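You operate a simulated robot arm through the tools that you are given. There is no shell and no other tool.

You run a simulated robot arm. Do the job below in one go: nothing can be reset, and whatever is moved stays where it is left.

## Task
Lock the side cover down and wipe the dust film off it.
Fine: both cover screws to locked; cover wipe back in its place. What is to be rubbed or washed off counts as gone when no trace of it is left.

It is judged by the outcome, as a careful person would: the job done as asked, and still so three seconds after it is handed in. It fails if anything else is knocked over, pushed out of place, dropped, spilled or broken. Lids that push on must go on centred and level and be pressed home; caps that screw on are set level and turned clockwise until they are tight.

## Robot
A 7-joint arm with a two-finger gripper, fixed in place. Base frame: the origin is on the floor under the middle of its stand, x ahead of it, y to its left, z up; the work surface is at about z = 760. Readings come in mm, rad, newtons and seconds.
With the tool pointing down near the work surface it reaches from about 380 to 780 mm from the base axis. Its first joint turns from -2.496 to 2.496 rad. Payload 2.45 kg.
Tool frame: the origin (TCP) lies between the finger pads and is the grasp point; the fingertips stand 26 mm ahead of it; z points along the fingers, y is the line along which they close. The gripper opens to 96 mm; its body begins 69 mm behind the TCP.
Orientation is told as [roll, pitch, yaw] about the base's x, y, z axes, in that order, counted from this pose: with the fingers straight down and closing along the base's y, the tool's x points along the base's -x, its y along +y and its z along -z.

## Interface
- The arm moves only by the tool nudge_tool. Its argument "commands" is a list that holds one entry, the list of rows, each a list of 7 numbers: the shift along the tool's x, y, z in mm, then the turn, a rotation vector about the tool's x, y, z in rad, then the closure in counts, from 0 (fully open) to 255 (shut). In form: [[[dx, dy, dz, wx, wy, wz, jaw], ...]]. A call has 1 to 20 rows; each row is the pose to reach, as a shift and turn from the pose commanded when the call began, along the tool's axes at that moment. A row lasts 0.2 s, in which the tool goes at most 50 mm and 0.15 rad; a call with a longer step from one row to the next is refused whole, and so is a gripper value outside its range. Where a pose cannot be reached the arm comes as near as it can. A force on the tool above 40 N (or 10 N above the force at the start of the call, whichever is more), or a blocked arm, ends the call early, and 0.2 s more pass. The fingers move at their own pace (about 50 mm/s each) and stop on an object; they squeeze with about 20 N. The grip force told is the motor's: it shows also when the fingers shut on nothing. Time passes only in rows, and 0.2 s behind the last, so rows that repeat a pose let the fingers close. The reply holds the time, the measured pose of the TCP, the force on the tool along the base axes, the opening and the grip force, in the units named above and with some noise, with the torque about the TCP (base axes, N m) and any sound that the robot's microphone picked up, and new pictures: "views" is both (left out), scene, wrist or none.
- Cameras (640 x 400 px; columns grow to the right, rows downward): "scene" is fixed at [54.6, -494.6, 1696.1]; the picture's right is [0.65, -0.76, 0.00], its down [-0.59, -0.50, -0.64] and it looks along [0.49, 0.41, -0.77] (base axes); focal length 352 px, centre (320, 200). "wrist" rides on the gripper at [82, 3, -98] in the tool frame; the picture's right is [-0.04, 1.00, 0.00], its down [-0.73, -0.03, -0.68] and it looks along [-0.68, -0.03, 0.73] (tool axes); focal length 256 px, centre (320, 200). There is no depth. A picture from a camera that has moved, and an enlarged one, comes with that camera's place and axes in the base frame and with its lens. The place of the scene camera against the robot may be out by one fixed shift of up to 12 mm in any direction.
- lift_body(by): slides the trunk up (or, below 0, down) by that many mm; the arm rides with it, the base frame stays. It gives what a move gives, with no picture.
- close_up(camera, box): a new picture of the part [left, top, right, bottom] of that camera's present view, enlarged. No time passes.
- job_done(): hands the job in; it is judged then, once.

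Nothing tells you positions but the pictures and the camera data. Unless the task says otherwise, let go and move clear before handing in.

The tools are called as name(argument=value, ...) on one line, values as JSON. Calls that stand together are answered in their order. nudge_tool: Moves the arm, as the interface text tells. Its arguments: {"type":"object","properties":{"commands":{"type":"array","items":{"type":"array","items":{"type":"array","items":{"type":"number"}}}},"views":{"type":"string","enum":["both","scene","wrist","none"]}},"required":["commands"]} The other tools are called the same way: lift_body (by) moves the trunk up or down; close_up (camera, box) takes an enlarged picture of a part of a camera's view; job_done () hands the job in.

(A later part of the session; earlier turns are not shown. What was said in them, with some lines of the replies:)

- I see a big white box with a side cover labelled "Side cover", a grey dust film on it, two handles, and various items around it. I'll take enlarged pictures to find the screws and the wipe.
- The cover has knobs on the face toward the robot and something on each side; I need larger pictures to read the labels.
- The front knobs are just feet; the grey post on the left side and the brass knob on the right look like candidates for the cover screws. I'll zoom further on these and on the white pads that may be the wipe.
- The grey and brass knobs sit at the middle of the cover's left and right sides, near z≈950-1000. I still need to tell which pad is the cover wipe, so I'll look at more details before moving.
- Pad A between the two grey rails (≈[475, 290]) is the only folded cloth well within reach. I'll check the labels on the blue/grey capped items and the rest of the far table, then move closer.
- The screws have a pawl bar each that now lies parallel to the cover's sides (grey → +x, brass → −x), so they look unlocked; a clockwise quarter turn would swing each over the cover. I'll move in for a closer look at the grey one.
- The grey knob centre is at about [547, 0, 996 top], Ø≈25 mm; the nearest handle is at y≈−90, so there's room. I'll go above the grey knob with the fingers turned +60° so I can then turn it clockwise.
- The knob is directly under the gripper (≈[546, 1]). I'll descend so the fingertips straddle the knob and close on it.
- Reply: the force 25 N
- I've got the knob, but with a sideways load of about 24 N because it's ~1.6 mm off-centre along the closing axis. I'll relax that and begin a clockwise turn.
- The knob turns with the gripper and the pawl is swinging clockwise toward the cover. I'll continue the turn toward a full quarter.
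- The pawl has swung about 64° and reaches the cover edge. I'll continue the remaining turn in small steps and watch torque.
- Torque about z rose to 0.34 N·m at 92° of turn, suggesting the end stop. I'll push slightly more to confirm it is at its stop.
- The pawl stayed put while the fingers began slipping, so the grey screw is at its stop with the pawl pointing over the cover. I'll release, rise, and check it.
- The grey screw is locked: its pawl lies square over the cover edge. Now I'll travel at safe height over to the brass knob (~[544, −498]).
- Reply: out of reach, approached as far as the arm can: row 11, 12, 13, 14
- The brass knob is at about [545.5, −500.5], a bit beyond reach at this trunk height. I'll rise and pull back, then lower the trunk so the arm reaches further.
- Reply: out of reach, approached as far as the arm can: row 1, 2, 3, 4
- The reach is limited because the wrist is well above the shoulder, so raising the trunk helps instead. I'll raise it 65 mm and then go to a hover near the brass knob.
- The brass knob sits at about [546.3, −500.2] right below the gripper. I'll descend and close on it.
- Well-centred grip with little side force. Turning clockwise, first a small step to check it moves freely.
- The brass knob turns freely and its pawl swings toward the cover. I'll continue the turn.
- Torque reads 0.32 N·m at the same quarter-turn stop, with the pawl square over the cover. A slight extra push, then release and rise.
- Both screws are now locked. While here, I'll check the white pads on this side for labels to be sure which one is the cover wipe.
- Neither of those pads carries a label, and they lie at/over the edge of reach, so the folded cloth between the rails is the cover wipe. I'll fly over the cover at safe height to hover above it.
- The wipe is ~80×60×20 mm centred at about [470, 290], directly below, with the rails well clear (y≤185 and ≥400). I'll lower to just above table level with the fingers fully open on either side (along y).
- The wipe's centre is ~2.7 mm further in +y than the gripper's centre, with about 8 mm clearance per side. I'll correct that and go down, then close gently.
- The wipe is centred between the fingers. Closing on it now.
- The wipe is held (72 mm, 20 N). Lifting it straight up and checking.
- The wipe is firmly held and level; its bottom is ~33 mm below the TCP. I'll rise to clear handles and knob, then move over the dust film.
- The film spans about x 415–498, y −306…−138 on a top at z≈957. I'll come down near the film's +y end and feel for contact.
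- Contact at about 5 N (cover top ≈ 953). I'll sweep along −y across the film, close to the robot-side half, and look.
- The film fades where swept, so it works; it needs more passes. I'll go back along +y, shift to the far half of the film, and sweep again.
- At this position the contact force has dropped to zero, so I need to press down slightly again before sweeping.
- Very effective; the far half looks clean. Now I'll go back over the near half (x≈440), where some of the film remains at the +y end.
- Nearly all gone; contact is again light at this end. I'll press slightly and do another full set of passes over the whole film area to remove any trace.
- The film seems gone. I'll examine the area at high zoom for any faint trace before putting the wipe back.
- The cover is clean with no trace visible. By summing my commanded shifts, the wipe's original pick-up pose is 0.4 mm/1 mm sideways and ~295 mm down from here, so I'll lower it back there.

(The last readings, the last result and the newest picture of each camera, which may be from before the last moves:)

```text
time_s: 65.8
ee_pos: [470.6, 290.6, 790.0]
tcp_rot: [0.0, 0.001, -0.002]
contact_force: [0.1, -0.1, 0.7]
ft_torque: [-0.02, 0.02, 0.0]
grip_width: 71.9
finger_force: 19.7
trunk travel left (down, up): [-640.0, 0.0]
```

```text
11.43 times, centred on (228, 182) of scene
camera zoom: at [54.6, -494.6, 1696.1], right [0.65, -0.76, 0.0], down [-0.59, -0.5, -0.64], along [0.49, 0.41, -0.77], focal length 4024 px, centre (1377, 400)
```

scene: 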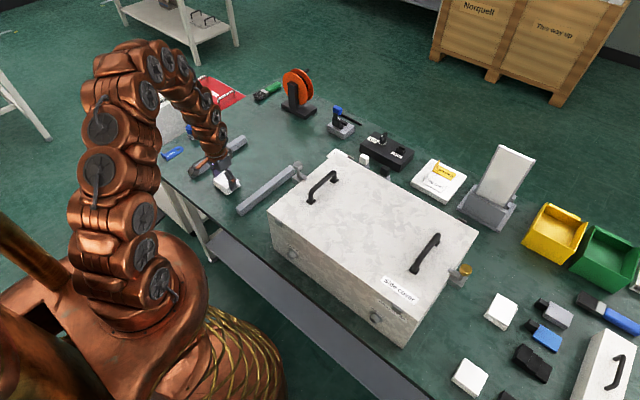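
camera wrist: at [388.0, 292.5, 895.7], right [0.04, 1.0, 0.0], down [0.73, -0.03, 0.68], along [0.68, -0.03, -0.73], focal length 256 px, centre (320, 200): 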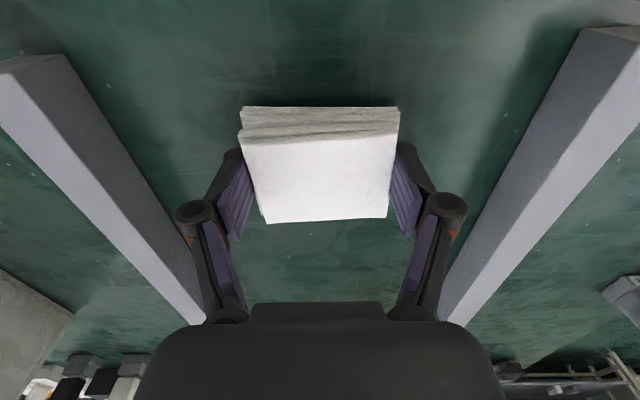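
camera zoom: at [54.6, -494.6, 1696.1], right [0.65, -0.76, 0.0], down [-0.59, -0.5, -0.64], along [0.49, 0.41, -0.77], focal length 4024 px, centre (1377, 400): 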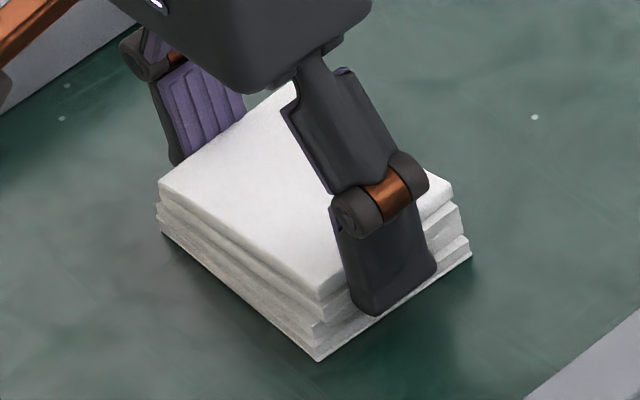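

The wipe is about 2 mm off from its original outline (it shifted slightly in the grip), so I'll correct by −2 mm x and +1.8 mm y, then set it down.

nudge_tool(commands=[[[1, 0.9, 0, 0, 0, 0, 255], [2, 1.8, 0, 0, 0, 0, 255], [2, 1.8, 0.7, 0, 0, 0, 255], [2, 1.8, 1.4, 0, 0, 0, 255]]], views="none")

close_up(camera="scene", box=[205, 165, 250, 200])

```text
time_s: 66.8
ee_pos: [468.7, 291.7, 789.3]
tcp_rot: [-0.001, -0.001, -0.002]
contact_force: [-0.3, -0.9, 12.9]
ft_torque: [-0.05, 0.07, -0.01]
grip_width: 72.2
finger_force: 19.9
trunk travel left (down, up): [-640.0, 0.0]
```

```text
11.43 times, centred on (228, 182) of scene
camera zoom: at [54.6, -494.6, 1696.1], right [0.65, -0.76, 0.0], down [-0.59, -0.5, -0.64], along [0.49, 0.41, -0.77], focal length 4024 px, centre (1377, 400)
```

zoom: 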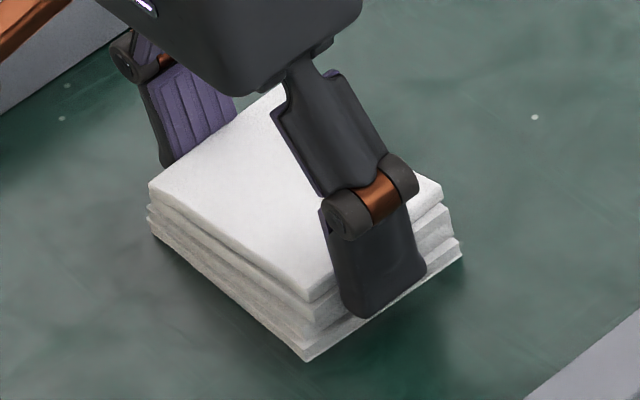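

It's touching down with ~13 N and its outline now matches the original place to within about a millimetre. I'll ease the force, open and retreat upward.

nudge_tool(commands=[[[0, 0, -0.7, 0, 0, 0, 255], [0, 0, -0.7, 0, 0, 0, 0], [0, 0, -0.7, 0, 0, 0, 0], [0, 0, -0.7, 0, 0, 0, 0], [0, 0, -10, 0, 0, 0, 0], [0, 0, -30, 0, 0, 0, 0], [0, 0, -70, 0, 0, 0, 0], [0, 0, -115, 0, 0, 0, 0], [0, 0, -160, 0, 0, 0, 0], [0, 0, -200, 0, 0, 0, 0]]])

close_up(camera="scene", box=[205, 165, 250, 200])

close_up(camera="scene", box=[260, 140, 490, 350])

close_up(camera="wrist", box=[270, 15, 370, 105])

```text
time_s: 69.0
ee_pos: [467.9, 294.1, 988.9]
tcp_rot: [-0.001, -0.001, -0.001]
contact_force: [0.4, 0.5, -0.8]
ft_torque: [-0.02, 0.0, 0.0]
grip_width: 96.1
finger_force: 0.0
trunk travel left (down, up): [-640.0, 0.0]
camera wrist: at [385.4, 296.3, 1086.5], right [0.04, 1.0, 0.0], down [0.73, -0.03, 0.68], along [0.68, -0.03, -0.73], focal length 256 px, centre (320, 200)
```

scene: 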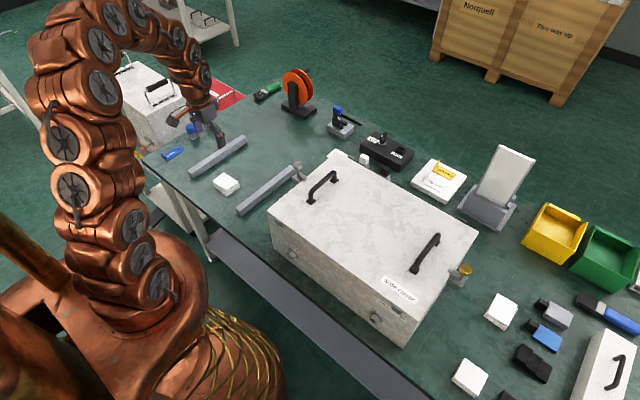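
wrist: 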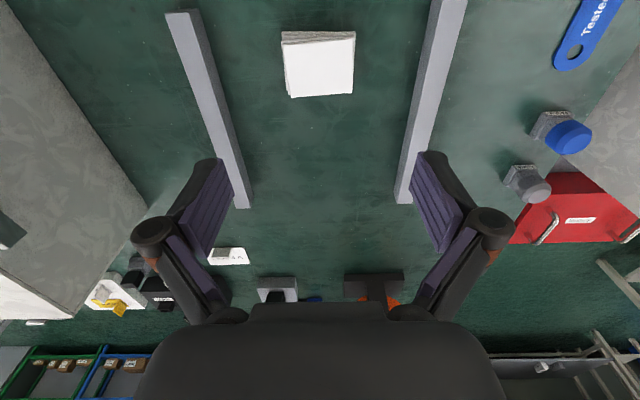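

```text
11.43 times, centred on (228, 182) of scene
camera zoom: at [54.6, -494.6, 1696.1], right [0.65, -0.76, 0.0], down [-0.59, -0.5, -0.64], along [0.49, 0.41, -0.77], focal length 4024 px, centre (1377, 400)
```

zoom: 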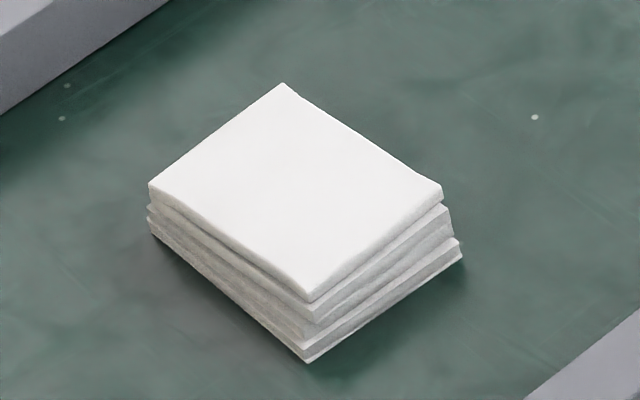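

```text
1.90 times, centred on (375, 245) of scene
camera zoom: at [54.6, -494.6, 1696.1], right [0.65, -0.76, 0.0], down [-0.59, -0.5, -0.64], along [0.49, 0.41, -0.77], focal length 671 px, centre (215, 114)
```

zoom: 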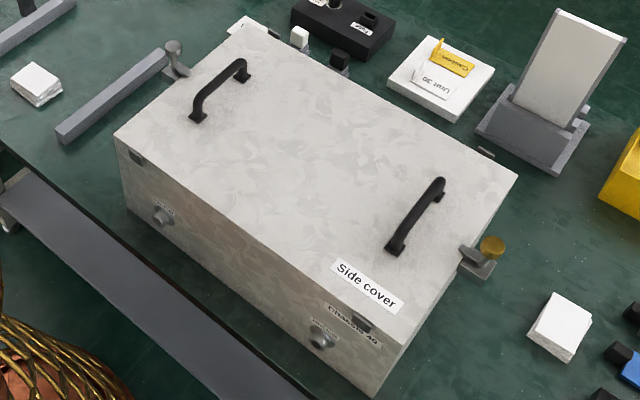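

```text
4.44 times, centred on (320, 60) of wrist
camera zoom: at [385.4, 296.3, 1086.5], right [0.04, 1.0, 0.0], down [0.73, -0.03, 0.68], along [0.68, -0.03, -0.73], focal length 1138 px, centre (320, 822)
```

zoom: 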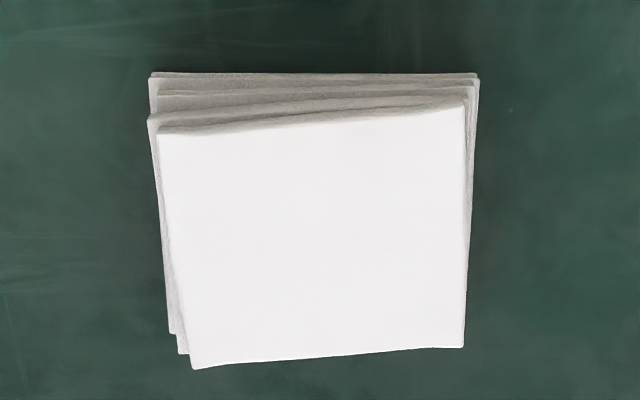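

The wipe is back in its place and the gripper is clear. A last close check of both screws and of the former film area before handing in.

close_up(camera="scene", box=[300, 200, 380, 260])

close_up(camera="scene", box=[275, 150, 325, 190])

close_up(camera="scene", box=[435, 250, 495, 295])

close_up(camera="scene", box=[290, 225, 390, 300])

```text
6.67 times, centred on (340, 230) of scene
camera zoom: at [54.6, -494.6, 1696.1], right [0.65, -0.76, 0.0], down [-0.59, -0.5, -0.64], along [0.49, 0.41, -0.77], focal length 2347 px, centre (187, 0)
```

zoom: 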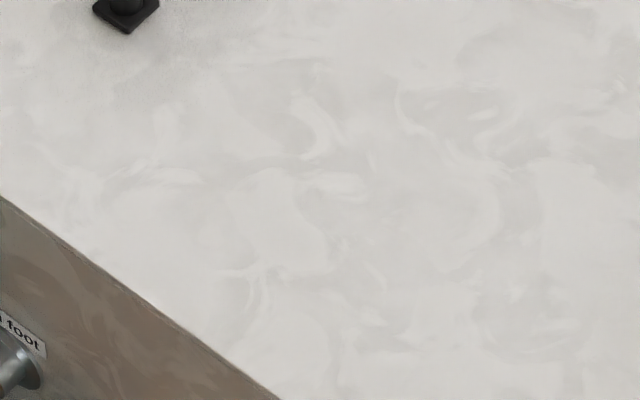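

```text
10.00 times, centred on (300, 170) of scene
camera zoom: at [54.6, -494.6, 1696.1], right [0.65, -0.76, 0.0], down [-0.59, -0.5, -0.64], along [0.49, 0.41, -0.77], focal length 3521 px, centre (520, 500)
```

zoom: 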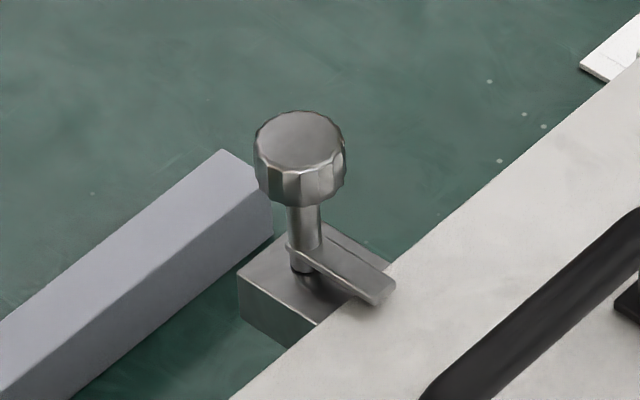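

```text
8.89 times, centred on (465, 272) of scene
camera zoom: at [54.6, -494.6, 1696.1], right [0.65, -0.76, 0.0], down [-0.59, -0.5, -0.64], along [0.49, 0.41, -0.77], focal length 3130 px, centre (-969, -444)
```

zoom: 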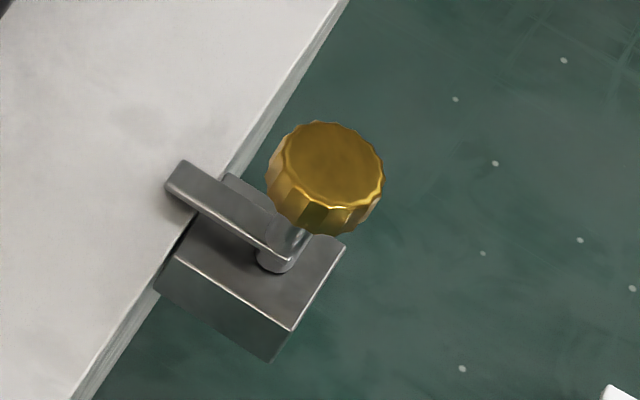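

```text
5.33 times, centred on (340, 262) of scene
camera zoom: at [54.6, -494.6, 1696.1], right [0.65, -0.76, 0.0], down [-0.59, -0.5, -0.64], along [0.49, 0.41, -0.77], focal length 1878 px, centre (213, -133)
```

zoom: 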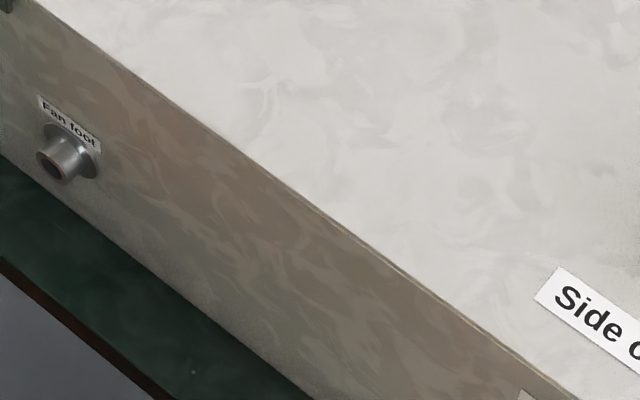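

Both pawls lie square over the cover edges at their stops, the cover shows no trace of the film, and the wipe is back where it was. Nothing else has been touched and the gripper is clear, so I'm handing in.

job_done()

```text
The job is handed in.
```

The side cover is locked down and clean, and I've handed the job in.

- **Screws:** I turned the grey and brass screws clockwise a quarter turn, each until it hit its stop. Both locking bars now lie square over the cover edge.
- **Dust film:** I wiped the whole film area in overlapping passes. At high zoom I could see no trace left.
- **Wipe:** No pad was labelled, so I took the folded cloth between the two grey rails to be the cover wipe, as it was the only folded cloth within reach. It is back in its spot to within about 2 mm.

I saw nothing else moved or knocked over. The gripper was open and clear when I handed in. I left the trunk raised by 65 mm, which I needed to reach the brass screw.
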